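You operate a simulated robot arm through the tools that you are given. There is no shell and no other tool. Be economical: measure what you need, move in short steps, check, and stop when the job is done.

You run a simulated two-armed robot. Do the job below in one go: nothing can be reset, and whatever is moved stays where it is left.

Task
Pour what is left in the steel flask into the water jug.
Fine: Unscrew the black flask cup onto the side counter; stand the empty flask back and screw the cup on again. Put no bare finger in food or drink. Spill a teaspoon at most; pinch, break and dent nothing; leave nothing switched on. Set down upright: steel flask.

Only the result counts: the job must be done as asked and must still hold three seconds after the hand-in. Knocking over, shifting, dropping, spilling or breaking anything else fails it.

Robot
Two 7-joint arms with two-finger parallel grippers on one trunk, on a base that drives. Base frame: it is fixed to the floor where the robot stands at the start and does not move with it; the origin is under the middle of the robot, x ahead of it, y to its left, z up; the surface under the hand at the start is at about z = 0.9. Units: m, degrees, N and s.
The left shoulder is at the start at [0.02, 0.138, 1.455], the right one opposite. With the tool pointing down near the work surface each hand reaches from about 0.1 to 0.4 m from the robot's upright axis, wherever it stands, measured 20 degrees to its own side. Places, roughly: blue flask [1.25, 0, 1]; side counter top [0.1, -0.3, 0.9]. Payload 1.57 kg a hand.
The tool frame of a hand sits at the grasp point between the pads (the TCP): z along the fingers, y along the line on which they close. The tips reach 0.03 m beyond it. Largest opening 0.08 m; finger width 0.017, thickness 0.012; the body of the gripper, 0.04 by 0.082 m, starts 0.08 m behind the TCP.
Orientation is told as [roll, pitch, yaw] about the base's x, y, z axes, in that order, counted from this pose: with the fingers straight down and closing along the base's y, the tool's x points along the base's -x, its y along +y and its z along -z.

Tools
- The arms move only by the tool servo_tool. It takes "left_steps", "right_steps" or both (then of equal length, played together; a hand with none holds still); each is a list of rows, each a list of 6 numbers: the shift along the tool's x, y, z in units of 40 mm (1.0 is 40 mm), then the turn, a rotation vector about the tool's x, y, z in units of 5 degrees (1.0 is 5 degrees). In form: [[dx, dy, dz, wx, wy, wz], ...]. A call has 1 to 10 rows; each row shifts and turns the commanded pose from where the row before left it, along the tool's axes as they then stand. "left_fingers" and "right_fingers" are, for a hand that has rows, the opening, from 0 (shut) to 1 (fully open), set as the call begins (left out, the last holds). A call with a number of a shift or a turn outside -1 to 1 is refused whole. Rows are played at 5 a second. More than 0.05 m and 8.6 degrees between two rows, or a gripper value outside its range, and nothing of the call is played. A pose out of reach is approached as far as the arm can. The call stops where the force on the tool passes 50 N (or 10 N more than at its start, if that is more) or the arm is blocked; 0.2 s more then pass. The fingers move at their own pace (about 0.045 m/s each) and stop on an object; they squeeze with about 30 N. The grip force told is the motor's: it shows also when the fingers shut on nothing. Time passes only in rows, and 0.2 s behind the last, so rows that do not move let the fingers close. It gives the time, the measured TCP pose, the force on the tool (base axes), the opening and the grip force at its end, in the units of the frame above (readings bear some noise), with the torque about the TCP (base axes, N m) and any sound that the robot's microphone picked up.
- Cameras (640 x 400 px; columns grow to the right, rows downward): "scene" is now at [0.1542, -0.0705, 1.348]; the picture's right is [-0.80, -0.60, 0.00], its down [-0.29, 0.40, -0.87] and it looks along [0.52, -0.70, -0.49] (base axes); focal length 214 px, centre (320, 200). "left" rides on the left gripper at [0.072, 0.007, -0.122] in its tool frame; the picture's right is [-0.09, 1.00, 0.00], its down [-0.84, -0.08, -0.54] and it looks along [-0.54, -0.05, 0.84] (tool axes); focal length 238 px, centre (320, 200). "right" rides on the right gripper at [0.072, -0.007, -0.122] in its tool frame; the picture's right is [0.09, 1.00, 0.00], its down [-0.84, 0.08, -0.54] and it looks along [-0.54, 0.05, 0.84] (tool axes); focal length 238 px, centre (320, 200). There is no depth. A picture from a camera that has moved, and an enlarged one, comes with that camera's place and axes in the base frame and with its lens.
- get_image(camera): a new picture of that camera. No time passes.
- raise_lower(by): slides the trunk up (or, below 0, down) by that many m; the arms and the scene camera ride with it, the base frame stays. It gives what a move gives, with no picture.
- base_move(legs): drives the robot by 1 to 6 legs, each [ahead, left, turn to the left] in m, m and degrees, along the robot's own axes; the way and the turn of a leg run together, so that a leg with both is an arc; at most 1.5 m and 180 degrees a leg. The arms and the cameras ride along, it lands a little off, and it stops where it bumps. It gives what a move gives.
- aim_head(pan, tilt): turns the head with the scene camera to pan (to the left, within 60 degrees either way) and tilt (down, from -29 to 69), counted from straight ahead of the robot. It gives what a move gives.
- enlarge(camera, box): a new picture of the part [left, top, right, bottom] of that camera's present view, enlarged. No time passes.
- sign_off(): hands the job in; it is judged then, once.

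Work in short steps. Places have to be worked out from the pictures, the camera data and where the tool is seen: move nearer, look again, correct. Check each grasp and each placing, and mend what went wrong. You have 120 turns and 100 pictures in all, those below and enlarged ones among them. Open the grippers and draw the arms clear of the work before you hand the job in, unless the task says otherwise; then end with one line.

The tools are called after ">>>" as name(argument=value, ...) on one line, values as JSON. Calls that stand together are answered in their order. servo_tool: Moves the arms, as the interface text tells. Its arguments: {"type":"object","properties":{"left_steps":{"type":"array","items":{"type":"array","items":{"type":"number"}}},"left_fingers":{"type":"number"},"right_steps":{"type":"array","items":{"type":"array","items":{"type":"number"}}},"right_fingers":{"type":"number"}},"required":[]} The other tools are called the same way: raise_lower (by) slides the trunk up or down; base_move (legs) drives the base; aim_head (pan, tilt) turns the head that bears the scene camera; get_image (camera) takes a picture; enlarge (camera, box) takes an enlarged picture of a part of a camera's view; sign_off () hands the job in.

At the start:

```text
time_s: 0.0
left_ee_pos: [0.3215, 0.0319, 1.3107]
left_tcp_rot: [-0.1, 35.4, 0.2]
left_ft_force: [0.0, 0.1, 0.7]
left_wrist_torque: [-0.03, 0.03, 0.01]
left_gripper_width: 0.08
left_gripper_force: 0.1
right_ee_pos: [0.3126, -0.2733, 1.3247]
right_tcp_rot: [-0.8, 9.7, -0.6]
right_ft_force: [0.2, -0.2, 0.0]
right_wrist_torque: [0.0, 0.0, -0.01]
right_gripper_width: 0.0799
right_gripper_force: 0.0
trunk travel left (down, up): [-0.83, 0.41]
robot x, y, heading: [0.0025, 0.0012, -0.0]
head pan, tilt: [-53.5, 29.7]
```

scene: 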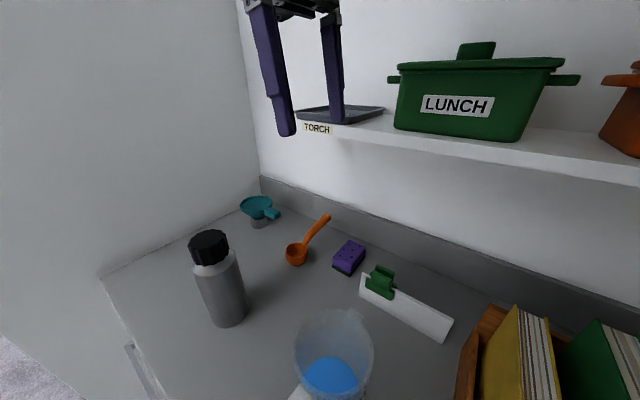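
right: 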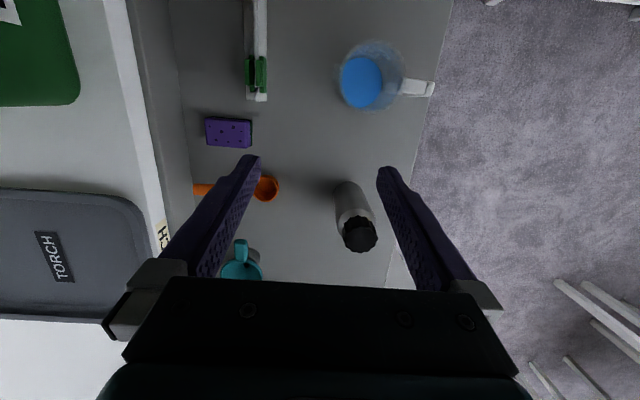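
left: 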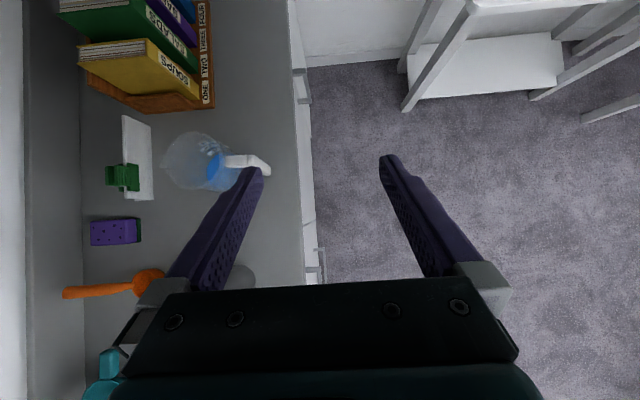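

The steel flask looks to be near [0.48, -0.18] and the jug near [0.23, -0.2], on a counter to the robot's right. I'll enlarge the view and tilt the head for a better look.

>>> enlarge(camera="scene", box=[160, 200, 400, 400])

>>> aim_head(pan=-40, tilt=50)

>>> get_image(camera="scene")

```text
2.00 times, centred on (280, 300) of scene
camera zoom: at [0.1542, -0.0705, 1.348], right [-0.8, -0.6, 0.0], down [-0.29, 0.4, -0.87], along [0.52, -0.7, -0.49], focal length 429 px, centre (400, 0)
```

zoom: 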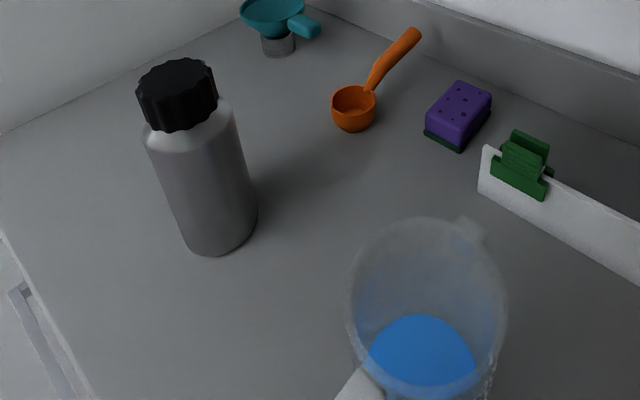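

```text
time_s: 0.8
left_ee_pos: [0.3208, 0.0319, 1.3109]
left_tcp_rot: [-0.1, 35.4, 0.2]
left_ft_force: [0.6, 0.4, -0.1]
left_wrist_torque: [0.03, 0.0, 0.01]
left_gripper_width: 0.0799
left_gripper_force: 0.1
right_ee_pos: [0.3117, -0.2732, 1.3241]
right_tcp_rot: [-0.7, 9.9, -0.6]
right_ft_force: [0.0, 0.4, 0.3]
right_wrist_torque: [0.01, 0.0, -0.06]
right_gripper_width: 0.08
right_gripper_force: 0.1
trunk travel left (down, up): [-0.83, 0.41]
robot x, y, heading: [-0.0016, -0.0024, 0.1]
head pan, tilt: [-40.0, 50.0]
```

```text
95 pictures are left
camera scene: at [0.1592, -0.0473, 1.318], right [-0.64, -0.77, 0.0], down [-0.59, 0.49, -0.64], along [0.49, -0.41, -0.77], focal length 214 px, centre (320, 200)
```

scene: 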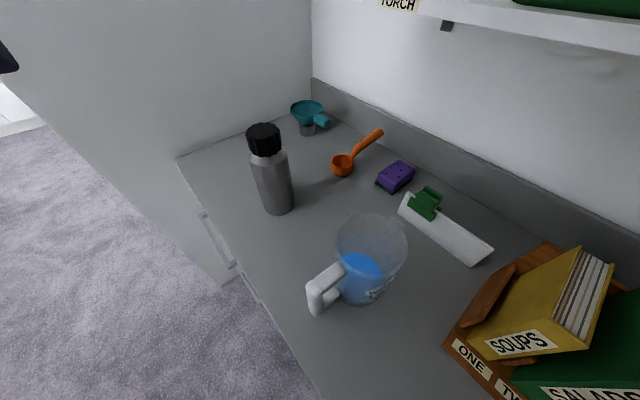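

Flask ≈ [0.485, -0.185] (about 0.07 wide, top at z≈1.11) and jug ≈ [0.21, -0.19]. The counter edge is at y≈-0.025. I'll move away from the counter, then turn to face it, so that the flask is on the left and the jug on the right.

>>> base_move(legs=[[0.0, 0.3, 0], [0.35, 0.0, 0], [0, 0, -90]])

>>> aim_head(pan=0, tilt=40)

>>> get_image(camera="scene")

```text
time_s: 8.6
left_ee_pos: [0.3837, -0.0212, 1.3095]
left_tcp_rot: [-0.1, 35.6, -89.7]
left_ft_force: [0.2, -0.6, 0.4]
left_wrist_torque: [0.01, 0.02, 0.02]
left_gripper_width: 0.0798
left_gripper_force: 0.1
right_ee_pos: [0.0771, -0.014, 1.3242]
right_tcp_rot: [-0.7, 9.9, -90.5]
right_ft_force: [0.9, 0.2, -0.7]
right_wrist_torque: [0.01, -0.01, -0.03]
right_gripper_width: 0.0799
right_gripper_force: 0.1
trunk travel left (down, up): [-0.83, 0.41]
robot x, y, heading: [0.35, 0.3026, -89.6]
head pan, tilt: [-40.0, 50.0]
```

```text
time_s: 9.7
left_ee_pos: [0.3828, -0.021, 1.3087]
left_tcp_rot: [0.0, 35.6, -89.7]
left_ft_force: [-0.3, -1.0, 0.0]
left_wrist_torque: [-0.03, -0.02, 0.01]
left_gripper_width: 0.0801
left_gripper_force: 0.0
right_ee_pos: [0.0769, -0.012, 1.3234]
right_tcp_rot: [-0.8, 9.9, -90.5]
right_ft_force: [0.1, -0.2, -0.5]
right_wrist_torque: [-0.02, 0.0, 0.01]
right_gripper_width: 0.0801
right_gripper_force: 0.0
trunk travel left (down, up): [-0.83, 0.41]
robot x, y, heading: [0.3495, 0.2992, -89.9]
head pan, tilt: [0.0, 40.0]
```

```text
94 pictures are left
camera scene: at [0.3505, 0.1162, 1.3321], right [-1.0, 0.0, 0.0], down [0.0, 0.64, -0.77], along [0.0, -0.77, -0.64], focal length 214 px, centre (320, 200)
```

scene: 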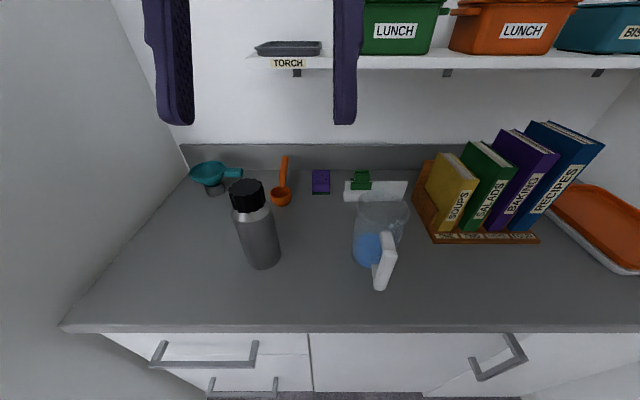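

The robot now faces the counter and has clear space. I'll enlarge the flask and jug to get sizes.

>>> enlarge(camera="scene", box=[220, 165, 420, 290])

```text
3.20 times, centred on (320, 228) of scene
camera zoom: at [0.3505, 0.1162, 1.3321], right [-1.0, 0.0, 0.0], down [0.0, 0.64, -0.77], along [0.0, -0.77, -0.64], focal length 686 px, centre (320, 112)
```

zoom: 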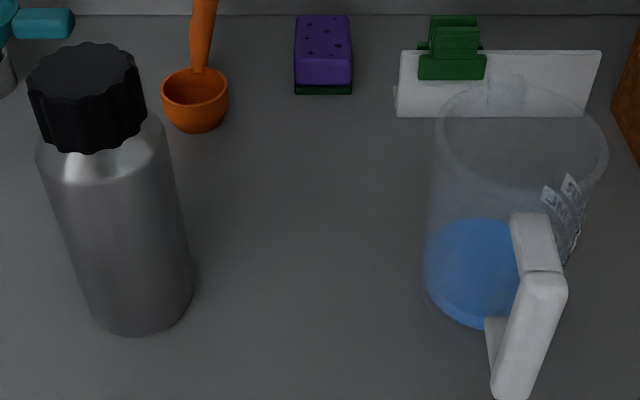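

Flask axis ≈ [0.482, -0.19], radius about 0.036, with the cap at z 1.075–1.11. Jug centre ≈ [0.225, -0.205], with the rim at z≈1.04. I'll drive closer.

>>> base_move(legs=[[0.13, 0.07, 0]])

>>> aim_head(pan=0, tilt=50)

>>> get_image(camera="scene")

```text
time_s: 11.0
left_ee_pos: [0.4519, -0.1517, 1.31]
left_tcp_rot: [-0.1, 35.6, -89.8]
left_ft_force: [0.6, 0.3, 0.4]
left_wrist_torque: [-0.01, 0.01, 0.02]
left_gripper_width: 0.08
left_gripper_force: 0.1
right_ee_pos: [0.1464, -0.1436, 1.3239]
right_tcp_rot: [-0.8, 10.0, -90.6]
right_ft_force: [-0.5, 0.4, 0.0]
right_wrist_torque: [-0.03, -0.02, 0.03]
right_gripper_width: 0.0801
right_gripper_force: 0.1
trunk travel left (down, up): [-0.83, 0.41]
robot x, y, heading: [0.4199, 0.169, -90.2]
head pan, tilt: [0.0, 40.0]
```

```text
time_s: 11.7
left_ee_pos: [0.4523, -0.1518, 1.3091]
left_tcp_rot: [-0.1, 35.5, -89.8]
left_ft_force: [0.1, 0.2, -0.1]
left_wrist_torque: [-0.04, -0.01, 0.0]
left_gripper_width: 0.0801
left_gripper_force: 0.1
right_ee_pos: [0.1457, -0.1427, 1.3232]
right_tcp_rot: [-0.7, 9.9, -90.6]
right_ft_force: [1.0, 0.7, 0.1]
right_wrist_torque: [0.0, -0.01, -0.02]
right_gripper_width: 0.08
right_gripper_force: 0.0
trunk travel left (down, up): [-0.83, 0.41]
robot x, y, heading: [0.4201, 0.168, -89.7]
head pan, tilt: [0.0, 50.0]
```

```text
92 pictures are left
camera scene: at [0.4197, -0.0063, 1.3179], right [-1.0, 0.0, 0.0], down [0.0, 0.77, -0.64], along [0.0, -0.64, -0.77], focal length 214 px, centre (320, 200)
```

scene: 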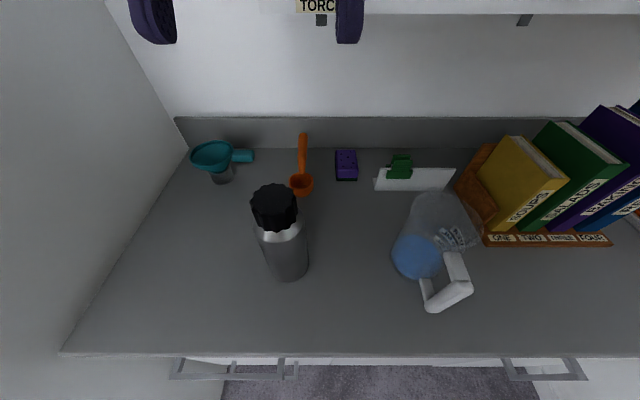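

Flask axis confirmed at about [0.482, -0.187]. I'll swing the left hand so its fingers point forward, rotating in place high above the counter.

>>> servo_tool(left_steps=[[0, 0, 0, 0, -1, 0], [0, 0, 0, 0, -1, 0], [0, 0, 0, 0, -1, 0], [0, 0, 0, 0, -1, 0], [0, 0, 0, 0, -1, 0], [0, 0, 0, 0, -1, 0], [0, 0, 0, 0, -1, 0], [0, 0, 0, 0, -1, 0], [0, 0, 0, 0, -1, 0], [0, 0, 0, 0, -1, 0]])

>>> servo_tool(left_steps=[[0, 0, 0, 0, -1, 0], [0, 0, 0, 0, -1, 0], [0, 0, 0, 0, -1, 0], [0, 0, 0, 0, -1, 0], [0, 0, 0, 0, -1, 0], [0, 0, 0, 0, -1, 0], [0, 0, 0, 0, -1, 0], [0, 0, 0, 0, -1, 0], [0, 0, 0, 0, -1, 0], [0, 0, 0, 0, -1, 0]])

```text
time_s: 13.9
left_ee_pos: [0.4522, -0.1442, 1.2934]
left_tcp_rot: [0.3, -11.5, -89.8]
left_ft_force: [-0.3, 0.7, -1.2]
left_wrist_torque: [0.02, 0.0, 0.01]
left_gripper_width: 0.0799
left_gripper_force: 0.0
right_ee_pos: [0.1464, -0.1431, 1.3245]
right_tcp_rot: [-0.8, 10.0, -90.6]
right_ft_force: [-0.7, -0.2, 0.3]
right_wrist_torque: [-0.01, -0.02, -0.01]
right_gripper_width: 0.0802
right_gripper_force: 0.0
trunk travel left (down, up): [-0.83, 0.41]
robot x, y, heading: [0.4201, 0.1741, -90.0]
head pan, tilt: [0.0, 50.0]
```

```text
time_s: 14.9
left_ee_pos: [0.4568, -0.1499, 1.2978]
left_tcp_rot: [-0.6, -28.5, -88.1]
left_ft_force: [8.3, -14.9, 29.6]
left_wrist_torque: [5.38, 0.8, -1.17]
left_gripper_width: 0.0802
left_gripper_force: 0.0
right_ee_pos: [0.1452, -0.1428, 1.3245]
right_tcp_rot: [-0.9, 10.0, -90.5]
right_ft_force: [-0.1, 0.9, -0.3]
right_wrist_torque: [0.0, 0.02, -0.02]
right_gripper_width: 0.0799
right_gripper_force: 0.1
trunk travel left (down, up): [-0.83, 0.41]
robot x, y, heading: [0.4212, 0.1683, -90.2]
head pan, tilt: [0.0, 50.0]
stopped in row 4 (left hand): the force on the tool passed its limit at 80 N (the readings are from after the stop); the commanded pose is now the measured one
```

The left gripper hit something while swinging, most likely the robot's own head. I'll back off the turn, then move the hand out to the left and away from the head.

>>> servo_tool(left_steps=[[0, 0, 0, 0, 1, 0], [0, 0.5, 0, 0, 1, 0], [0, 1, 0, 0, 0, 0], [0, 1, 0, 0, 0, 0], [0, 1, 0, 0, 0, 0], [0, 0.5, 0, 0, 0, 0]])

>>> get_image(camera="left")

```text
time_s: 16.3
left_ee_pos: [0.6158, -0.1437, 1.296]
left_tcp_rot: [-0.6, -18.5, -88.3]
left_ft_force: [0.2, -0.1, 0.3]
left_wrist_torque: [-0.01, 0.01, 0.02]
left_gripper_width: 0.08
left_gripper_force: 0.0
right_ee_pos: [0.1452, -0.1439, 1.3231]
right_tcp_rot: [-0.8, 10.0, -90.6]
right_ft_force: [0.0, -1.2, 0.3]
right_wrist_torque: [0.01, 0.0, 0.0]
right_gripper_width: 0.08
right_gripper_force: 0.1
trunk travel left (down, up): [-0.83, 0.41]
robot x, y, heading: [0.4201, 0.1665, -89.8]
head pan, tilt: [0.0, 50.0]
```

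```text
91 pictures are left
camera left: at [0.6205, -0.038, 1.388], right [1.0, -0.06, 0.02], down [-0.05, -0.62, 0.78], along [-0.04, -0.78, -0.63], focal length 238 px, centre (320, 200)
```

left: 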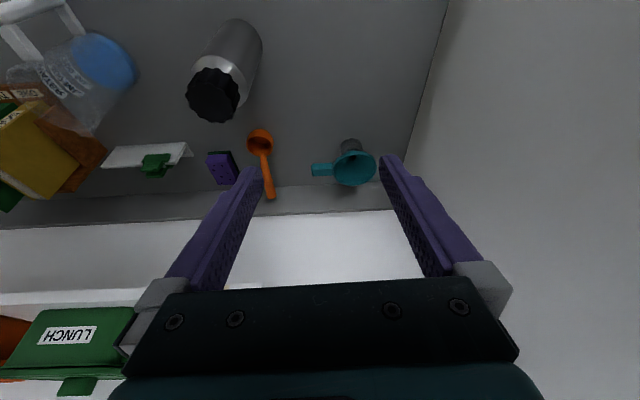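

The hand is clear now. I'll lower it to z≈1.1 at x≈0.6 while continuing the rotation.

>>> servo_tool(left_steps=[[0.17, 0, 0.47, 0, -1, 0], [0.21, 0, 0.45, 0, -1, 0], [0.25, 0, 0.43, 0, -1, 0], [0.29, 0, 0.41, 0, -1, 0], [0.32, 0, 0.38, 0, -1, 0], [0.35, 0, 0.35, 0, -1, 0], [0.38, 0, 0.32, 0, -1, 0], [0.41, 0, 0.29, 0, -1, 0], [0.43, 0, 0.25, 0, -1, 0], [0.45, 0, 0.21, 0, -1, 0]])

```text
time_s: 18.5
left_ee_pos: [0.6126, -0.1692, 1.1992]
left_tcp_rot: [-2.5, -43.5, -87.5]
left_ft_force: [-0.5, -0.4, 0.2]
left_wrist_torque: [0.03, -0.02, -0.03]
left_gripper_width: 0.0799
left_gripper_force: 0.1
left hand out of reach, approached as far as the arm can: row 3, 4, 5, 6, 7, 8, 9, 10
right_ee_pos: [0.1379, -0.1467, 1.3299]
right_tcp_rot: [-1.6, 9.6, -91.0]
right_ft_force: [-0.1, -0.3, 0.1]
right_wrist_torque: [0.0, 0.01, -0.04]
right_gripper_width: 0.0799
right_gripper_force: 0.0
trunk travel left (down, up): [-0.83, 0.41]
robot x, y, heading: [0.4199, 0.1699, -89.7]
head pan, tilt: [0.0, 50.0]
```

The forward-pointing pose is too cramped this close to the counter. I'll back the base up 0.1 m and lower the trunk 0.1 m so the wrist has room.

>>> base_move(legs=[[-0.1, 0.03, 0]])

>>> raise_lower(by=-0.1)

>>> servo_tool(left_steps=[[0, 0, 0, 0, -1, 0], [0, 0, 0, 0, -1, 0], [0, 0, 0, 0, -1, 0], [0, 0, 0, 0, -1, 0]])

```text
time_s: 19.2
left_ee_pos: [0.6083, -0.1623, 1.1985]
left_tcp_rot: [-2.6, -43.2, -88.5]
left_ft_force: [-0.2, 0.5, 0.5]
left_wrist_torque: [-0.04, 0.01, 0.03]
left_gripper_width: 0.0802
left_gripper_force: 0.1
right_ee_pos: [0.1377, -0.1381, 1.3253]
right_tcp_rot: [-1.2, 10.0, -91.1]
right_ft_force: [0.2, -0.3, 0.2]
right_wrist_torque: [0.03, 0.01, 0.03]
right_gripper_width: 0.0798
right_gripper_force: 0.0
trunk travel left (down, up): [-0.83, 0.41]
robot x, y, heading: [0.424, 0.1707, -90.5]
head pan, tilt: [0.0, 50.0]
stopped in leg 1: the robot was blocked; the commanded pose is now the measured one
```

```text
time_s: 20.5
left_ee_pos: [0.6106, -0.161, 1.0977]
left_tcp_rot: [-2.7, -43.1, -88.2]
left_ft_force: [-0.9, 0.1, -0.1]
left_wrist_torque: [0.01, 0.04, 0.03]
left_gripper_width: 0.0801
left_gripper_force: 0.0
right_ee_pos: [0.1378, -0.1384, 1.2263]
right_tcp_rot: [-1.3, 10.0, -91.0]
right_ft_force: [-0.3, 0.2, 0.0]
right_wrist_torque: [-0.01, 0.01, 0.0]
right_gripper_width: 0.0797
right_gripper_force: 0.1
trunk travel left (down, up): [-0.73, 0.51]
robot x, y, heading: [0.4211, 0.1722, -90.3]
head pan, tilt: [0.0, 50.0]
```

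```text
time_s: 21.5
left_ee_pos: [0.6104, -0.1615, 1.0967]
left_tcp_rot: [-2.8, -43.0, -88.3]
left_ft_force: [-0.5, 1.2, -0.1]
left_wrist_torque: [0.01, 0.0, 0.0]
left_gripper_width: 0.0798
left_gripper_force: 0.0
left hand out of reach, approached as far as the arm can: row 1, 2, 3, 4
right_ee_pos: [0.1383, -0.1391, 1.2259]
right_tcp_rot: [-1.3, 10.0, -91.1]
right_ft_force: [0.1, 0.4, 0.6]
right_wrist_torque: [-0.02, -0.02, -0.02]
right_gripper_width: 0.0799
right_gripper_force: 0.0
trunk travel left (down, up): [-0.73, 0.51]
robot x, y, heading: [0.4164, 0.1701, -90.4]
head pan, tilt: [0.0, 50.0]
```

The base was blocked when backing up, which is odd. I'll look left and down to see what the left arm is doing.

>>> aim_head(pan=50, tilt=45)

>>> get_image(camera="scene")

```text
time_s: 22.7
left_ee_pos: [0.6096, -0.1615, 1.0982]
left_tcp_rot: [-2.6, -43.0, -88.1]
left_ft_force: [0.0, -0.3, -0.3]
left_wrist_torque: [-0.04, 0.0, 0.01]
left_gripper_width: 0.0798
left_gripper_force: 0.1
right_ee_pos: [0.1368, -0.1388, 1.226]
right_tcp_rot: [-1.4, 10.0, -91.0]
right_ft_force: [0.5, 0.1, 0.1]
right_wrist_torque: [0.02, -0.01, -0.02]
right_gripper_width: 0.0799
right_gripper_force: 0.1
trunk travel left (down, up): [-0.73, 0.51]
robot x, y, heading: [0.4145, 0.1733, -90.2]
head pan, tilt: [50.0, 45.0]
```

```text
90 pictures are left
camera scene: at [0.4749, 0.0212, 1.2243], right [-0.65, -0.76, 0.01], down [-0.54, 0.46, -0.7], along [0.53, -0.46, -0.71], focal length 214 px, centre (320, 200)
```

scene: 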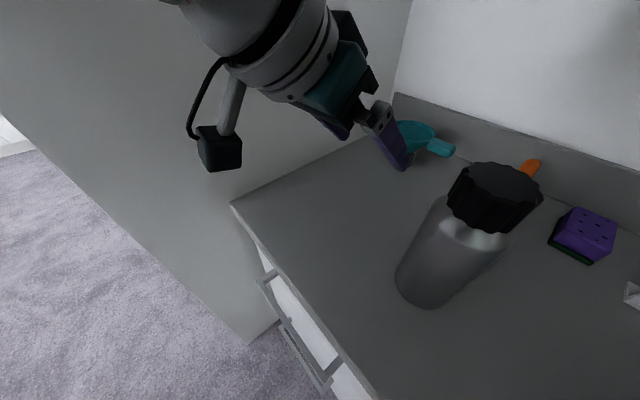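

The tall cabinet side at x≈0.85 may be catching the left elbow. I'll retry straight back with a slight shift to the right.

>>> base_move(legs=[[-0.06, -0.03, 0]])

```text
time_s: 23.7
left_ee_pos: [0.5884, -0.1024, 1.0998]
left_tcp_rot: [-2.0, -43.2, -88.6]
left_ft_force: [-1.4, -0.3, 0.0]
left_wrist_torque: [-0.01, 0.0, 0.02]
left_gripper_width: 0.0799
left_gripper_force: 0.0
right_ee_pos: [0.1131, -0.0782, 1.2241]
right_tcp_rot: [-0.8, 9.9, -91.0]
right_ft_force: [0.0, -0.2, -0.7]
right_wrist_torque: [-0.01, 0.02, 0.0]
right_gripper_width: 0.0799
right_gripper_force: 0.1
trunk travel left (down, up): [-0.73, 0.51]
robot x, y, heading: [0.3898, 0.2354, -90.4]
head pan, tilt: [50.0, 45.0]
```

That worked, so the left elbow flares into the cabinet. I'll swap roles: the right hand holds and pours the flask, and the left hand works the cap from above. First the left goes back to pointing down, while the right swings to point forward.

>>> servo_tool(left_steps=[[-0.32, 0, -0.38, 0, 1, 0], [-0.3, 0, -0.41, 0, 1, 0], [-0.27, 0, -0.43, 0, 1, 0], [-0.23, 0, -0.45, 0, 1, 0], [-0.18, 0, -0.47, 0, 1, 0], [-0.13, 0, -0.48, 0, 1, 0], [-0.08, 0, -0.49, 0, 1, 0], [-0.05, 0, -0.5, 0, 1, 0], [0, 0, 0, 0, 0.6, 0], [0, 0, 0, 0, 0, 0]], right_steps=[[0, 0, 0, 0, -1, 0], [0, 0, 0, 0, -1, 0], [0, 0, 0, 0, -1, 0], [0, 0, 0, 0, -1, 0], [0, 0, 0, 0, -1, 0], [0, 0, 0, 0, -1, 0], [0, 0, 0, 0, -1, 0], [0, 0, 0, 0, -1, 0], [0, 0, 0, 0, -1, 0], [0, 0, 0, 0, -1, 0]])

>>> servo_tool(right_steps=[[0, 0, 0, 0, -1, 0], [0, 0, 0, 0, -1, 0], [0, 0, 0, 0, -1, 0], [0, 0, 0, 0, -1, 0], [0, 0, 0, 0, -1, 0], [0, 0, 0, 0, -1, 0], [0, 0, 0, 0, -1, 0]])

```text
time_s: 25.5
left_ee_pos: [0.599, -0.0774, 1.2096]
left_tcp_rot: [3.9, 3.6, -90.5]
left_ft_force: [-0.2, 0.1, 0.3]
left_wrist_torque: [0.0, 0.02, -0.01]
left_gripper_width: 0.0801
left_gripper_force: 0.2
right_ee_pos: [0.1138, -0.0705, 1.2037]
right_tcp_rot: [-1.1, -24.4, -90.4]
right_ft_force: [0.7, -0.1, -0.3]
right_wrist_torque: [-0.02, 0.02, 0.0]
right_gripper_width: 0.0799
right_gripper_force: 0.2
trunk travel left (down, up): [-0.73, 0.51]
robot x, y, heading: [0.3885, 0.2283, -90.7]
head pan, tilt: [50.0, 45.0]
stopped in row 8 (left hand): the arm was blocked; the commanded pose is now the measured one
```

```text
time_s: 27.1
left_ee_pos: [0.5997, -0.0783, 1.2116]
left_tcp_rot: [3.8, 3.5, -90.5]
left_ft_force: [-0.1, 0.6, 0.0]
left_wrist_torque: [-0.01, -0.06, 0.0]
left_gripper_width: 0.08
left_gripper_force: 0.0
right_ee_pos: [0.0839, -0.1272, 1.2043]
right_tcp_rot: [-1.9, -59.4, -89.2]
right_ft_force: [-0.1, 0.3, -0.1]
right_wrist_torque: [-0.02, -0.03, -0.05]
right_gripper_width: 0.0802
right_gripper_force: 0.1
right hand out of reach, approached as far as the arm can: row 2, 3, 4, 5, 6, 7
trunk travel left (down, up): [-0.73, 0.51]
robot x, y, heading: [0.3899, 0.232, -90.5]
head pan, tilt: [50.0, 45.0]
```

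The right hand now points 60° forward. I'll back up a little more so forearm and hand can lie level, then bring the right hand across in front of the flask at a safe height.

>>> base_move(legs=[[-0.055, 0.02, 0]])

>>> servo_tool(right_steps=[[0.08, 0.9, 0.22, 0, 0, 0], [0.08, 0.9, 0.22, 0, 0, 0], [0.08, 0.9, 0.22, 0, 0, 0], [0.08, 0.9, 0.22, 0, 0, 0], [0.08, 0.9, 0.22, 0, 0, 0], [0.08, 0.9, 0.22, 0, 0, 0]])

>>> aim_head(pan=0, tilt=35)

>>> get_image(camera="scene")

```text
time_s: 28.0
left_ee_pos: [0.6197, -0.023, 1.2117]
left_tcp_rot: [3.8, 3.5, -90.5]
left_ft_force: [0.0, 0.0, 0.2]
left_wrist_torque: [0.01, 0.02, 0.02]
left_gripper_width: 0.0798
left_gripper_force: 0.0
right_ee_pos: [0.1044, -0.0733, 1.2045]
right_tcp_rot: [-1.9, -59.4, -89.1]
right_ft_force: [0.1, 0.6, -0.1]
right_wrist_torque: [0.02, 0.04, 0.01]
right_gripper_width: 0.0804
right_gripper_force: 0.1
trunk travel left (down, up): [-0.73, 0.51]
robot x, y, heading: [0.4072, 0.2851, -90.3]
head pan, tilt: [50.0, 45.0]
```

```text
time_s: 29.4
left_ee_pos: [0.6197, -0.0234, 1.209]
left_tcp_rot: [3.8, 3.5, -90.5]
left_ft_force: [0.0, 0.1, -0.6]
left_wrist_torque: [0.02, -0.04, -0.02]
left_gripper_width: 0.0802
left_gripper_force: 0.0
right_ee_pos: [0.3163, -0.1192, 1.1557]
right_tcp_rot: [-2.1, -59.3, -89.1]
right_ft_force: [0.9, 0.5, -0.5]
right_wrist_torque: [0.0, 0.0, 0.01]
right_gripper_width: 0.0801
right_gripper_force: 0.0
right hand out of reach, approached as far as the arm can: row 1
trunk travel left (down, up): [-0.73, 0.51]
robot x, y, heading: [0.4106, 0.2866, -90.4]
head pan, tilt: [50.0, 45.0]
```

```text
time_s: 30.6
left_ee_pos: [0.6213, -0.0224, 1.2109]
left_tcp_rot: [3.9, 3.5, -90.5]
left_ft_force: [0.3, 0.0, 0.5]
left_wrist_torque: [0.0, 0.04, 0.01]
left_gripper_width: 0.0799
left_gripper_force: 0.1
right_ee_pos: [0.3144, -0.1196, 1.1573]
right_tcp_rot: [-1.9, -59.5, -89.2]
right_ft_force: [-0.3, 0.1, 0.2]
right_wrist_torque: [0.0, 0.02, -0.01]
right_gripper_width: 0.0801
right_gripper_force: 0.1
trunk travel left (down, up): [-0.73, 0.51]
robot x, y, heading: [0.4085, 0.2841, -90.4]
head pan, tilt: [0.0, 35.0]
```

```text
89 pictures are left
camera scene: at [0.4134, 0.1003, 1.2389], right [-1.0, -0.05, 0.0], down [-0.03, 0.58, -0.81], along [0.04, -0.81, -0.58], focal length 214 px, centre (320, 200)
```

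scene: 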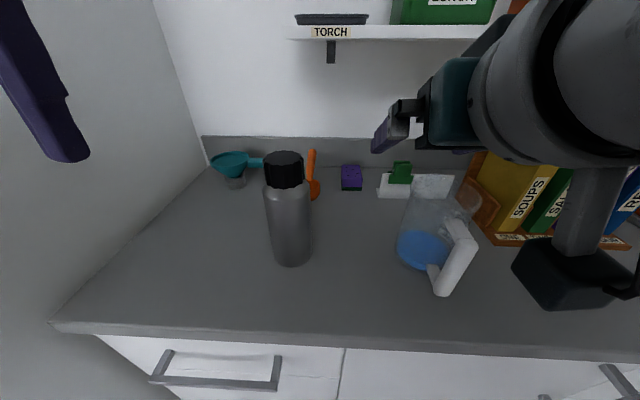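

The right hand is in place at 60°, the flask axis is confirmed at [0.482, -0.186], and the camera stalk clears the counter. I'll retreat slightly, slide across to x=0.482, and go down to z≈1.0, staying in front of the flask.

>>> servo_tool(right_steps=[[0.38, 0, -0.65, 0, 0, 0], [0, 0.84, 0, 0, 0, 0], [0, 0.84, 0, 0, 0, 0], [0, 0.84, 0, 0, 0, 0], [0, 0.84, 0, 0, 0, 0], [0, 0.84, 0, 0, 0, 0], [0.84, 0, 0.5, 0, 0, 0], [0.84, 0, 0.5, 0, 0, 0], [0.84, 0, 0.5, 0, 0, 0], [0.84, 0, 0.5, 0, 0, 0]])

>>> get_image(camera="scene")

>>> get_image(camera="right")

```text
time_s: 31.2
left_ee_pos: [0.6184, -0.0234, 1.2102]
left_tcp_rot: [3.8, 3.5, -90.5]
left_ft_force: [0.5, 0.0, -0.4]
left_wrist_torque: [0.0, 0.0, -0.01]
left_gripper_width: 0.0799
left_gripper_force: 0.0
right_ee_pos: [0.2824, -0.1143, 1.1647]
right_tcp_rot: [0.6, -60.1, -102.4]
right_ft_force: [0.0, -0.1, 0.0]
right_wrist_torque: [0.0, -0.01, 0.0]
right_gripper_width: 0.0803
right_gripper_force: 0.1
trunk travel left (down, up): [-0.73, 0.51]
robot x, y, heading: [0.4087, 0.2844, -90.4]
head pan, tilt: [0.0, 35.0]
stopped in row 3 (right hand): the arm was blocked; the commanded pose is now the measured one
```

```text
88 pictures are left
camera scene: at [0.4171, 0.0988, 1.2445], right [-1.0, -0.09, 0.0], down [-0.05, 0.53, -0.85], along [0.08, -0.85, -0.53], focal length 214 px, centre (320, 200)
```

scene: 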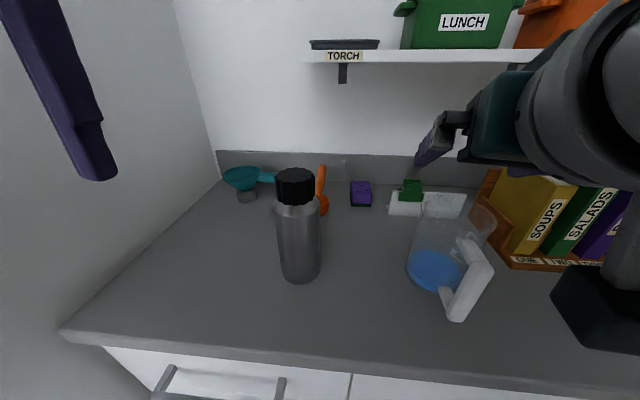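

```text
87 pictures are left
camera right: at [0.306, 0.0251, 1.1615], right [0.98, -0.16, -0.08], down [0.08, 0.04, 1.0], along [-0.16, -0.99, 0.05], focal length 238 px, centre (320, 200)
```

right: 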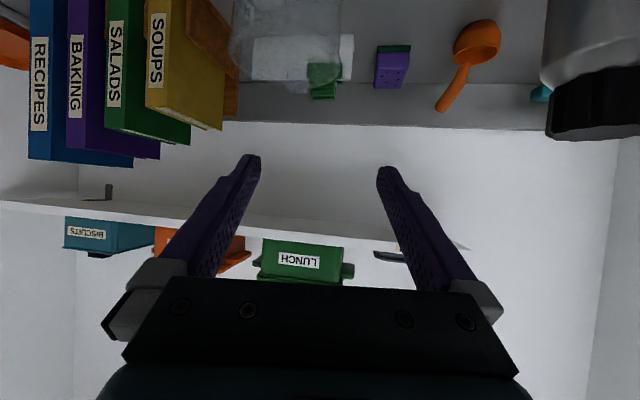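

The right wrist was touching the head. I'll yaw the right hand so its fingers point diagonally toward the flask. That swings the wrist to the right, clear of the head, and suits the grasp too.

>>> servo_tool(right_steps=[[0, 0, 0, -0.866, 0, -0.5], [0, 0, 0, -0.866, 0, -0.5], [0, 0, 0, -0.866, 0, -0.5], [0, 0, 0, -0.866, 0, -0.5], [0, 0, 0, -0.866, 0, -0.5], [0, 0, 0, -0.866, 0, -0.5], [0, 0, 0, -0.866, 0, -0.5], [0, 0, 0, -0.866, 0, -0.5], [0, 0, 0, -0.866, 0, -0.5], [0, 0, 0, -0.866, 0, -0.5]])

>>> get_image(camera="scene")

>>> get_image(camera="right")

```text
time_s: 33.4
left_ee_pos: [0.619, -0.0237, 1.2111]
left_tcp_rot: [3.8, 3.6, -90.5]
left_ft_force: [0.0, -0.5, -0.4]
left_wrist_torque: [0.02, -0.01, -0.01]
left_gripper_width: 0.08
left_gripper_force: 0.0
right_ee_pos: [0.2881, -0.1137, 1.1658]
right_tcp_rot: [0.7, -60.8, -52.0]
right_ft_force: [-1.1, -0.2, -1.1]
right_wrist_torque: [0.0, 0.02, -0.02]
right_gripper_width: 0.08
right_gripper_force: 0.1
trunk travel left (down, up): [-0.73, 0.51]
robot x, y, heading: [0.4082, 0.282, -90.3]
head pan, tilt: [0.0, 35.0]
```

```text
86 pictures are left
camera scene: at [0.4087, 0.1, 1.2396], right [-1.0, 0.01, 0.0], down [0.0, 0.57, -0.82], along [-0.01, -0.82, -0.57], focal length 214 px, centre (320, 200)
```

scene: 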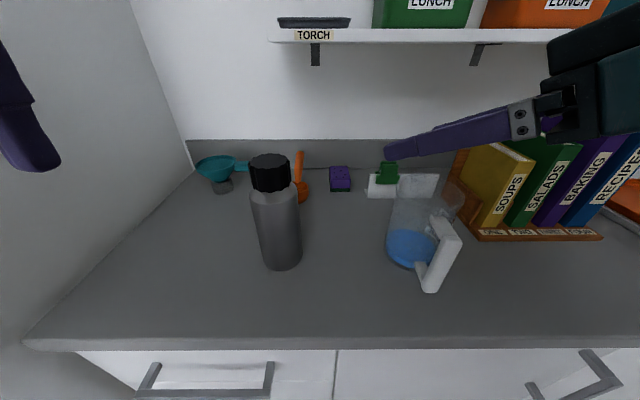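

```text
85 pictures are left
camera right: at [0.1941, -0.0079, 1.1616], right [0.75, 0.66, -0.07], down [0.02, 0.09, 1.0], along [0.66, -0.75, 0.06], focal length 238 px, centre (320, 200)
```

right: 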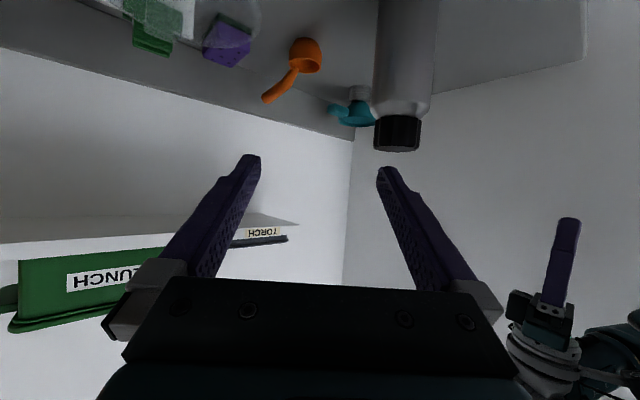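

Now the right camera has a clear view of the flask ahead. I'll level the hand by another 15° while shifting sideways, then descend to a pre-grasp position about 0.12 m short of the flask axis.

>>> servo_tool(right_steps=[[0, 0.87, 0, 0, -1, 0], [0, 0.87, 0, 0, -1, 0], [0, 0.87, 0, 0, -1, 0], [0.72, 0, 0.49, 0, 0, 0], [0.72, 0, 0.49, 0, 0, 0], [0.72, 0, 0.49, 0, 0, 0], [0.72, 0, 0.49, 0, 0, 0], [0.72, 0, 0.49, 0, 0, 0]])

>>> get_image(camera="scene")

>>> get_image(camera="right")

```text
time_s: 35.2
left_ee_pos: [0.6204, -0.0235, 1.2109]
left_tcp_rot: [3.7, 3.4, -90.5]
left_ft_force: [-0.7, -0.4, 0.4]
left_wrist_torque: [-0.01, 0.0, 0.05]
left_gripper_width: 0.0801
left_gripper_force: 0.0
right_ee_pos: [0.4065, -0.0947, 1.0014]
right_tcp_rot: [0.9, -75.7, -52.4]
right_ft_force: [-1.0, -0.6, 0.4]
right_wrist_torque: [-0.01, 0.01, 0.01]
right_gripper_width: 0.0801
right_gripper_force: 0.0
trunk travel left (down, up): [-0.73, 0.51]
robot x, y, heading: [0.4078, 0.2858, -90.3]
head pan, tilt: [0.0, 35.0]
```

```text
84 pictures are left
camera scene: at [0.4088, 0.1, 1.2397], right [-1.0, 0.01, 0.0], down [0.0, 0.57, -0.82], along [-0.01, -0.82, -0.57], focal length 214 px, centre (320, 200)
```

scene: 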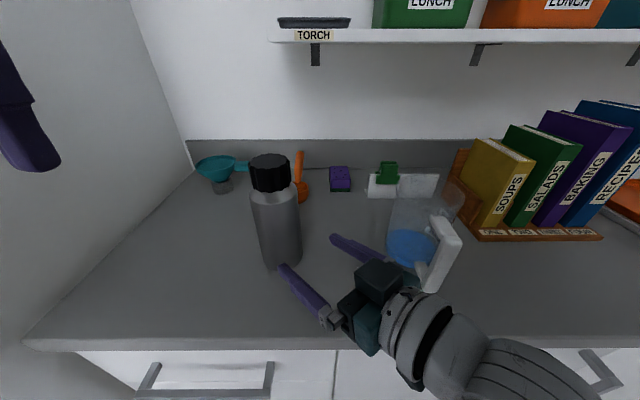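

```text
83 pictures are left
camera right: at [0.3164, 0.0069, 0.9606], right [0.76, 0.64, -0.09], down [-0.14, 0.29, 0.95], along [0.63, -0.71, 0.32], focal length 238 px, centre (320, 200)
```

right: 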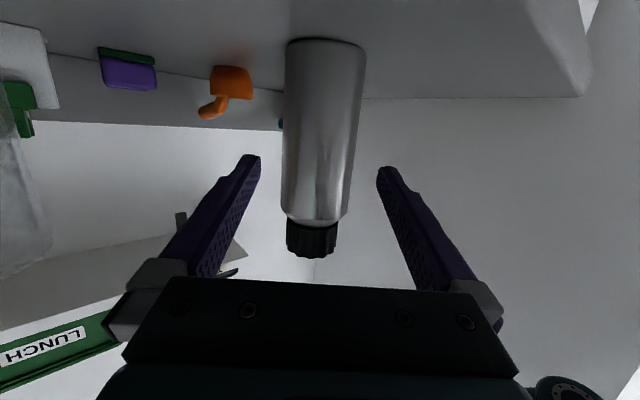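

The flask is centred between the fingers (column ≈321 at grip height) with only about 3 mm of play on each side. I'll move forward half the distance and check.

>>> servo_tool(right_steps=[[-0.185, 0, 0.727, 0, 0, 0], [-0.185, 0, 0.727, 0, 0, 0]], right_fingers=1)

>>> get_image(camera="right")

>>> enlarge(camera="scene", box=[220, 140, 420, 290])

```text
time_s: 35.8
left_ee_pos: [0.6196, -0.0226, 1.211]
left_tcp_rot: [3.8, 3.5, -90.5]
left_ft_force: [0.1, -0.5, -0.3]
left_wrist_torque: [-0.01, 0.0, 0.0]
left_gripper_width: 0.08
left_gripper_force: 0.0
right_ee_pos: [0.444, -0.1419, 1.0019]
right_tcp_rot: [1.0, -75.6, -52.5]
right_ft_force: [0.1, -0.1, 0.4]
right_wrist_torque: [-0.01, 0.0, 0.0]
right_gripper_width: 0.0797
right_gripper_force: 0.0
trunk travel left (down, up): [-0.73, 0.51]
robot x, y, heading: [0.4079, 0.2833, -90.4]
head pan, tilt: [0.0, 35.0]
```

```text
82 pictures are left
camera right: at [0.3543, -0.0402, 0.961], right [0.76, 0.64, -0.08], down [-0.14, 0.29, 0.95], along [0.63, -0.71, 0.31], focal length 238 px, centre (320, 200)
```

right: 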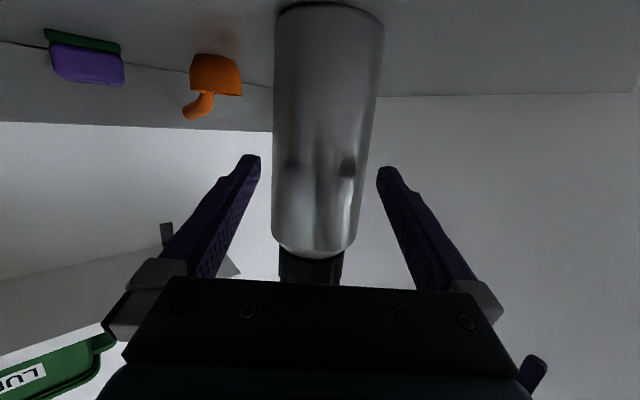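

```text
2.67 times, centred on (320, 215) of scene
camera zoom: at [0.4088, 0.0999, 1.2397], right [-1.0, 0.01, 0.0], down [0.0, 0.57, -0.82], along [-0.01, -0.82, -0.57], focal length 572 px, centre (320, 160)
```

zoom: 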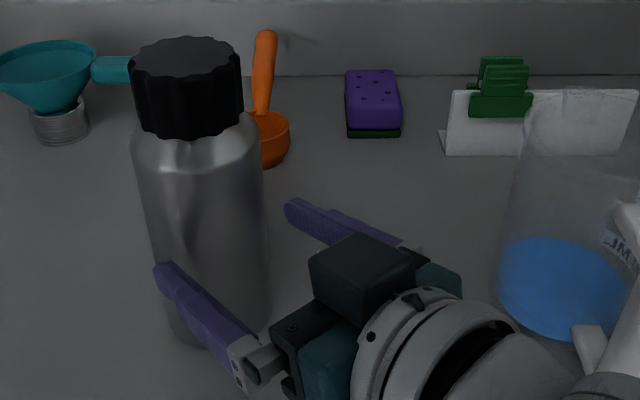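

Still centred to within 1–2 mm, and the readings show no contact. I'll continue forward in smaller steps with a tiny sideways correction.

>>> servo_tool(right_steps=[[-0.1, 0.03, 0.4, 0, 0, 0], [-0.1, 0, 0.4, 0, 0, 0]])

>>> get_image(camera="right")

```text
time_s: 36.4
left_ee_pos: [0.6206, -0.0239, 1.2103]
left_tcp_rot: [3.8, 3.4, -90.5]
left_ft_force: [0.2, 0.2, 0.1]
left_wrist_torque: [-0.04, -0.01, 0.0]
left_gripper_width: 0.08
left_gripper_force: 0.2
right_ee_pos: [0.4655, -0.1675, 1.0024]
right_tcp_rot: [1.2, -75.6, -52.6]
right_ft_force: [-1.2, -0.2, -0.2]
right_wrist_torque: [0.02, 0.01, 0.01]
right_gripper_width: 0.0803
right_gripper_force: 0.1
trunk travel left (down, up): [-0.73, 0.51]
robot x, y, heading: [0.408, 0.2846, -90.5]
head pan, tilt: [0.0, 35.0]
```

```text
80 pictures are left
camera right: at [0.3762, -0.0648, 0.9611], right [0.76, 0.64, -0.08], down [-0.14, 0.29, 0.95], along [0.63, -0.71, 0.31], focal length 238 px, centre (320, 200)
```

right: 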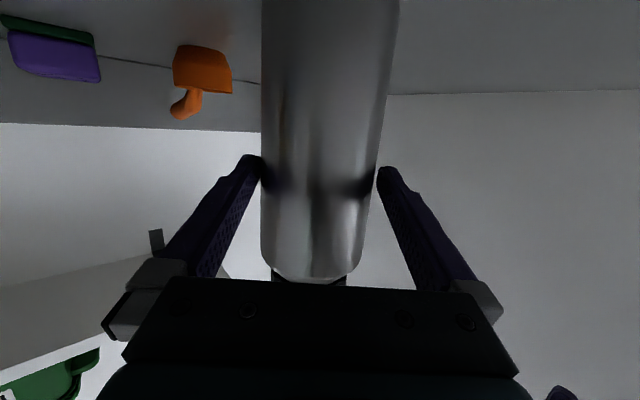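

The fingers are straddling the flask with no contact. I'll correct about 1.5 mm to the left and go the last 2.5 cm.

>>> servo_tool(right_steps=[[0, 0.04, 0, 0, 0, 0], [-0.08, 0, 0.31, 0, 0, 0], [-0.08, 0, 0.31, 0, 0, 0]])

>>> get_image(camera="right")

>>> enlarge(camera="scene", box=[220, 140, 420, 290])

```text
time_s: 37.2
left_ee_pos: [0.6194, -0.0243, 1.2102]
left_tcp_rot: [3.8, 3.6, -90.6]
left_ft_force: [-0.5, -0.1, 0.4]
left_wrist_torque: [-0.01, -0.03, -0.01]
left_gripper_width: 0.0799
left_gripper_force: 0.0
right_ee_pos: [0.4829, -0.1868, 1.0023]
right_tcp_rot: [1.0, -75.6, -52.5]
right_ft_force: [-1.3, -1.1, 0.0]
right_wrist_torque: [-0.03, 0.0, 0.0]
right_gripper_width: 0.0801
right_gripper_force: 0.0
trunk travel left (down, up): [-0.73, 0.51]
robot x, y, heading: [0.4101, 0.2851, -90.4]
head pan, tilt: [0.0, 35.0]
```

```text
79 pictures are left
camera right: at [0.393, -0.084, 0.9613], right [0.76, 0.64, -0.08], down [-0.14, 0.29, 0.95], along [0.63, -0.71, 0.31], focal length 238 px, centre (320, 200)
```

right: 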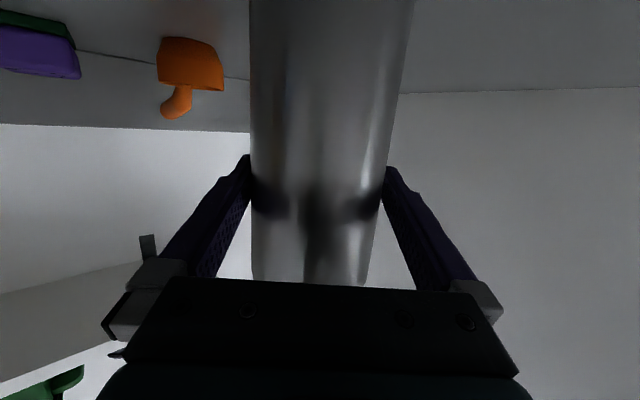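

```text
2.67 times, centred on (320, 215) of scene
camera zoom: at [0.4088, 0.1, 1.2396], right [-1.0, 0.01, 0.0], down [0.0, 0.57, -0.82], along [-0.01, -0.82, -0.57], focal length 572 px, centre (320, 160)
```

zoom: 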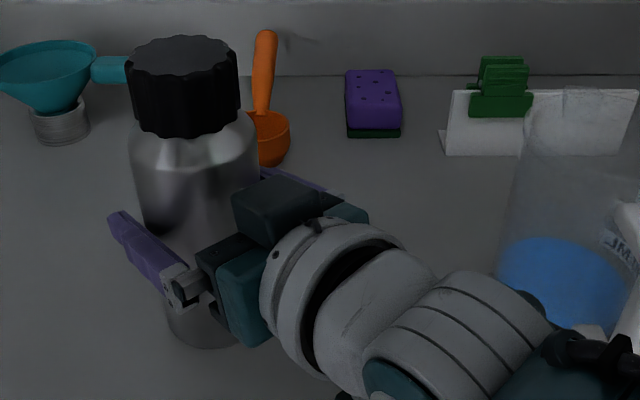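

The fingers are around the body at its axis. I'll close the right gripper gently on the flask.

>>> servo_tool(right_steps=[[0, 0, 0, 0, 0, 0], [0, 0, 0, 0, 0, 0], [0, 0, 0, 0, 0, 0]], right_fingers=0.75)

```text
time_s: 38.0
left_ee_pos: [0.6202, -0.024, 1.2108]
left_tcp_rot: [3.7, 3.4, -90.4]
left_ft_force: [-0.5, 0.4, 0.1]
left_wrist_torque: [0.01, -0.01, 0.03]
left_gripper_width: 0.08
left_gripper_force: 0.0
right_ee_pos: [0.4817, -0.1854, 1.0033]
right_tcp_rot: [1.0, -75.6, -52.3]
right_ft_force: [-1.8, -1.2, 0.2]
right_wrist_torque: [-0.09, 0.18, 0.03]
right_gripper_width: 0.0747
right_gripper_force: 30.5
trunk travel left (down, up): [-0.73, 0.51]
robot x, y, heading: [0.4082, 0.2847, -90.3]
head pan, tilt: [0.0, 35.0]
```

The flask is gripped at 0.0747 m. Next I'll bring the left hand above the cap, levelling its small tilt.

>>> servo_tool(left_steps=[[0, 0, 0, 0.76, -0.7, 0], [-0.81, -0.69, 0, 0, 0, 0], [-0.81, -0.69, 0, 0, 0, 0], [-0.81, -0.69, 0, 0, 0, 0], [-0.81, -0.69, 0, 0, 0, 0], [-0.81, -0.69, 0, 0, 0, 0]])

>>> get_image(camera="left")

>>> get_image(camera="scene")

```text
time_s: 39.4
left_ee_pos: [0.4832, -0.1774, 1.2079]
left_tcp_rot: [0.1, -0.2, -91.0]
left_ft_force: [-0.7, 0.1, 0.6]
left_wrist_torque: [-0.03, 0.0, -0.01]
left_gripper_width: 0.0801
left_gripper_force: 0.0
left hand out of reach, approached as far as the arm can: row 6
right_ee_pos: [0.4819, -0.1871, 1.0022]
right_tcp_rot: [0.9, -75.6, -52.3]
right_ft_force: [-1.0, 1.4, 2.5]
right_wrist_torque: [-0.18, 0.36, -0.09]
right_gripper_width: 0.0747
right_gripper_force: 30.2
trunk travel left (down, up): [-0.73, 0.51]
robot x, y, heading: [0.4106, 0.2843, -90.2]
head pan, tilt: [0.0, 35.0]
```

```text
77 pictures are left
camera left: at [0.4898, -0.1048, 1.3284], right [0.99, -0.11, 0.0], down [-0.09, -0.83, 0.55], along [-0.06, -0.54, -0.84], focal length 238 px, centre (320, 200)
```

left: 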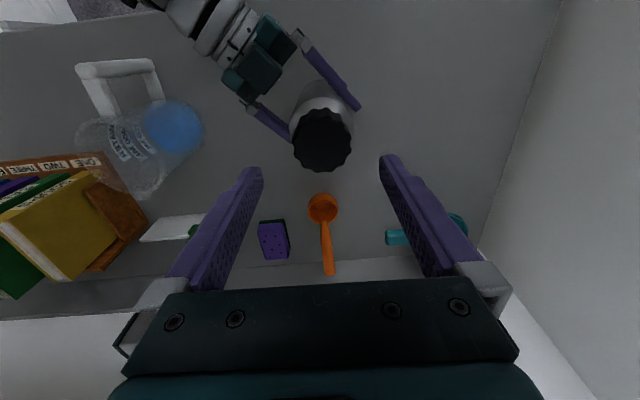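

```text
76 pictures are left
camera scene: at [0.4091, 0.0998, 1.2397], right [-1.0, 0.01, 0.0], down [0.0, 0.57, -0.82], along [0.0, -0.82, -0.57], focal length 214 px, centre (320, 200)
```

scene: 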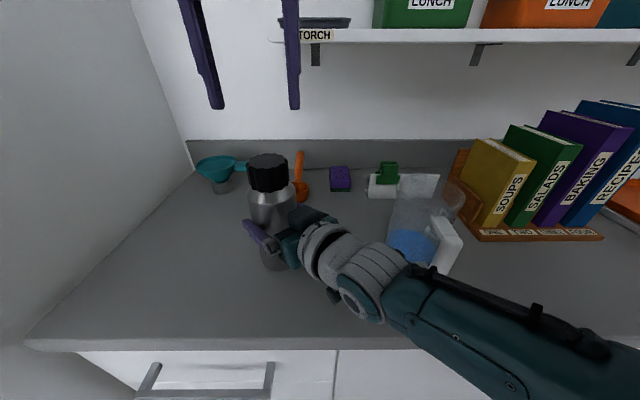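

The left camera puts the cap centre at about [0.483, -0.18], almost directly under the left TCP. I'll descend so the tips go past the cap top while staying clear of the shoulder.

>>> servo_tool(left_steps=[[0, 0, 0.8, 0, 0, 0], [0, 0, 0.8, 0, 0, 0], [0, 0, 0, 0, 0, 0]])

>>> get_image(camera="left")

>>> enlarge(camera="scene", box=[170, 60, 370, 185])

```text
time_s: 40.2
left_ee_pos: [0.4836, -0.1749, 1.1427]
left_tcp_rot: [0.0, -0.1, -90.6]
left_ft_force: [-1.1, 0.7, 0.1]
left_wrist_torque: [0.0, -0.03, -0.02]
left_gripper_width: 0.08
left_gripper_force: 0.2
right_ee_pos: [0.4827, -0.1865, 1.0036]
right_tcp_rot: [1.1, -75.5, -52.5]
right_ft_force: [0.6, -1.2, 0.7]
right_wrist_torque: [-0.25, 0.15, 0.01]
right_gripper_width: 0.075
right_gripper_force: 29.7
trunk travel left (down, up): [-0.73, 0.51]
robot x, y, heading: [0.4063, 0.2835, -90.2]
head pan, tilt: [0.0, 35.0]
```

```text
75 pictures are left
camera left: at [0.4902, -0.1043, 1.2636], right [0.99, -0.1, 0.0], down [-0.09, -0.84, 0.54], along [-0.06, -0.54, -0.84], focal length 238 px, centre (320, 200)
```

left: 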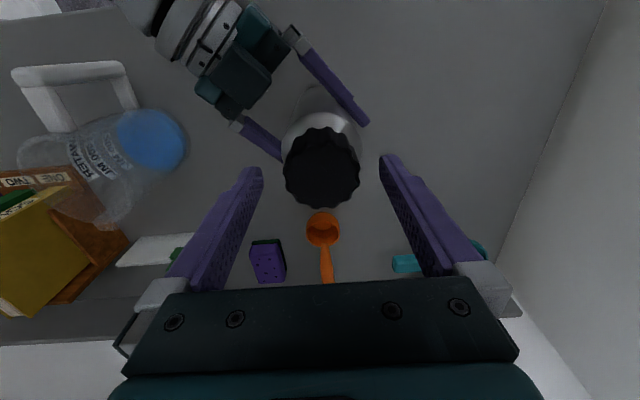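

```text
3.20 times, centred on (270, 122) of scene
camera zoom: at [0.4087, 0.0998, 1.2397], right [-1.0, 0.01, 0.0], down [0.0, 0.57, -0.82], along [-0.01, -0.82, -0.57], focal length 686 px, centre (480, 448)
```

zoom: 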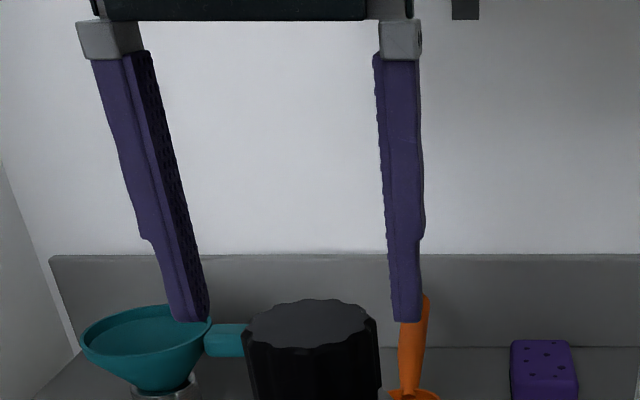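

Cap top is at z≈1.11 and the tips are level with it, straddling it evenly. I'll descend 3.2 cm so the pads cover the cap.

>>> servo_tool(left_steps=[[-0.1, 0, 0.4, 0, 0, 0], [0, 0, 0.4, 0, 0, 0], [0, 0, 0, 0, 0, 0]])

>>> get_image(camera="left")

>>> enlarge(camera="scene", box=[170, 80, 370, 205])

```text
time_s: 41.0
left_ee_pos: [0.483, -0.1786, 1.1123]
left_tcp_rot: [0.0, -0.1, -90.5]
left_ft_force: [0.6, 0.3, 0.6]
left_wrist_torque: [0.01, -0.01, 0.01]
left_gripper_width: 0.0801
left_gripper_force: 0.1
right_ee_pos: [0.482, -0.1869, 1.0022]
right_tcp_rot: [1.1, -75.7, -52.5]
right_ft_force: [-0.4, -0.4, 1.7]
right_wrist_torque: [-0.22, 0.22, 0.02]
right_gripper_width: 0.0747
right_gripper_force: 30.3
trunk travel left (down, up): [-0.73, 0.51]
robot x, y, heading: [0.407, 0.2862, -90.4]
head pan, tilt: [0.0, 35.0]
```

```text
73 pictures are left
camera left: at [0.4907, -0.1078, 1.2326], right [0.99, -0.1, 0.0], down [-0.09, -0.84, 0.54], along [-0.06, -0.54, -0.84], focal length 238 px, centre (320, 200)
```

left: 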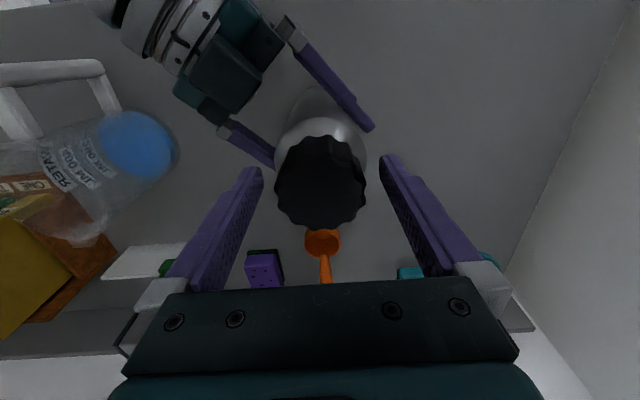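

```text
3.20 times, centred on (270, 142) of scene
camera zoom: at [0.4087, 0.0998, 1.2397], right [-1.0, 0.01, 0.0], down [0.0, 0.57, -0.82], along [-0.01, -0.82, -0.57], focal length 686 px, centre (480, 384)
```

zoom: 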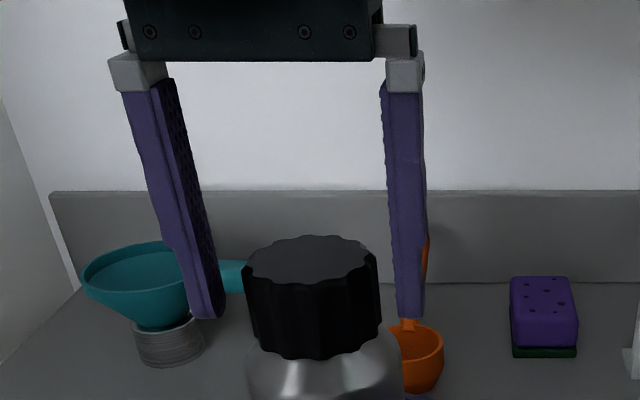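

The pads overlap the cap by about 3 cm and the cap is centred. I'll close the left gripper on it.

>>> servo_tool(left_steps=[[0, 0, 0.08, 0, 0, 0], [0, 0, 0, 0, 0, 0], [0, 0, 0, 0, 0, 0], [0, 0, 0, 0, 0, 0]], left_fingers=0.4)

```text
time_s: 42.0
left_ee_pos: [0.4831, -0.1794, 1.1095]
left_tcp_rot: [0.0, -0.1, -90.7]
left_ft_force: [-1.2, -0.9, 0.7]
left_wrist_torque: [-0.06, -0.13, 0.07]
left_gripper_width: 0.0563
left_gripper_force: 30.3
right_ee_pos: [0.4828, -0.1867, 1.0031]
right_tcp_rot: [0.9, -75.6, -52.3]
right_ft_force: [0.6, 0.1, 0.8]
right_wrist_torque: [-0.19, 0.45, -0.09]
right_gripper_width: 0.0748
right_gripper_force: 30.5
trunk travel left (down, up): [-0.73, 0.51]
robot x, y, heading: [0.4075, 0.2839, -90.2]
head pan, tilt: [0.0, 35.0]
```

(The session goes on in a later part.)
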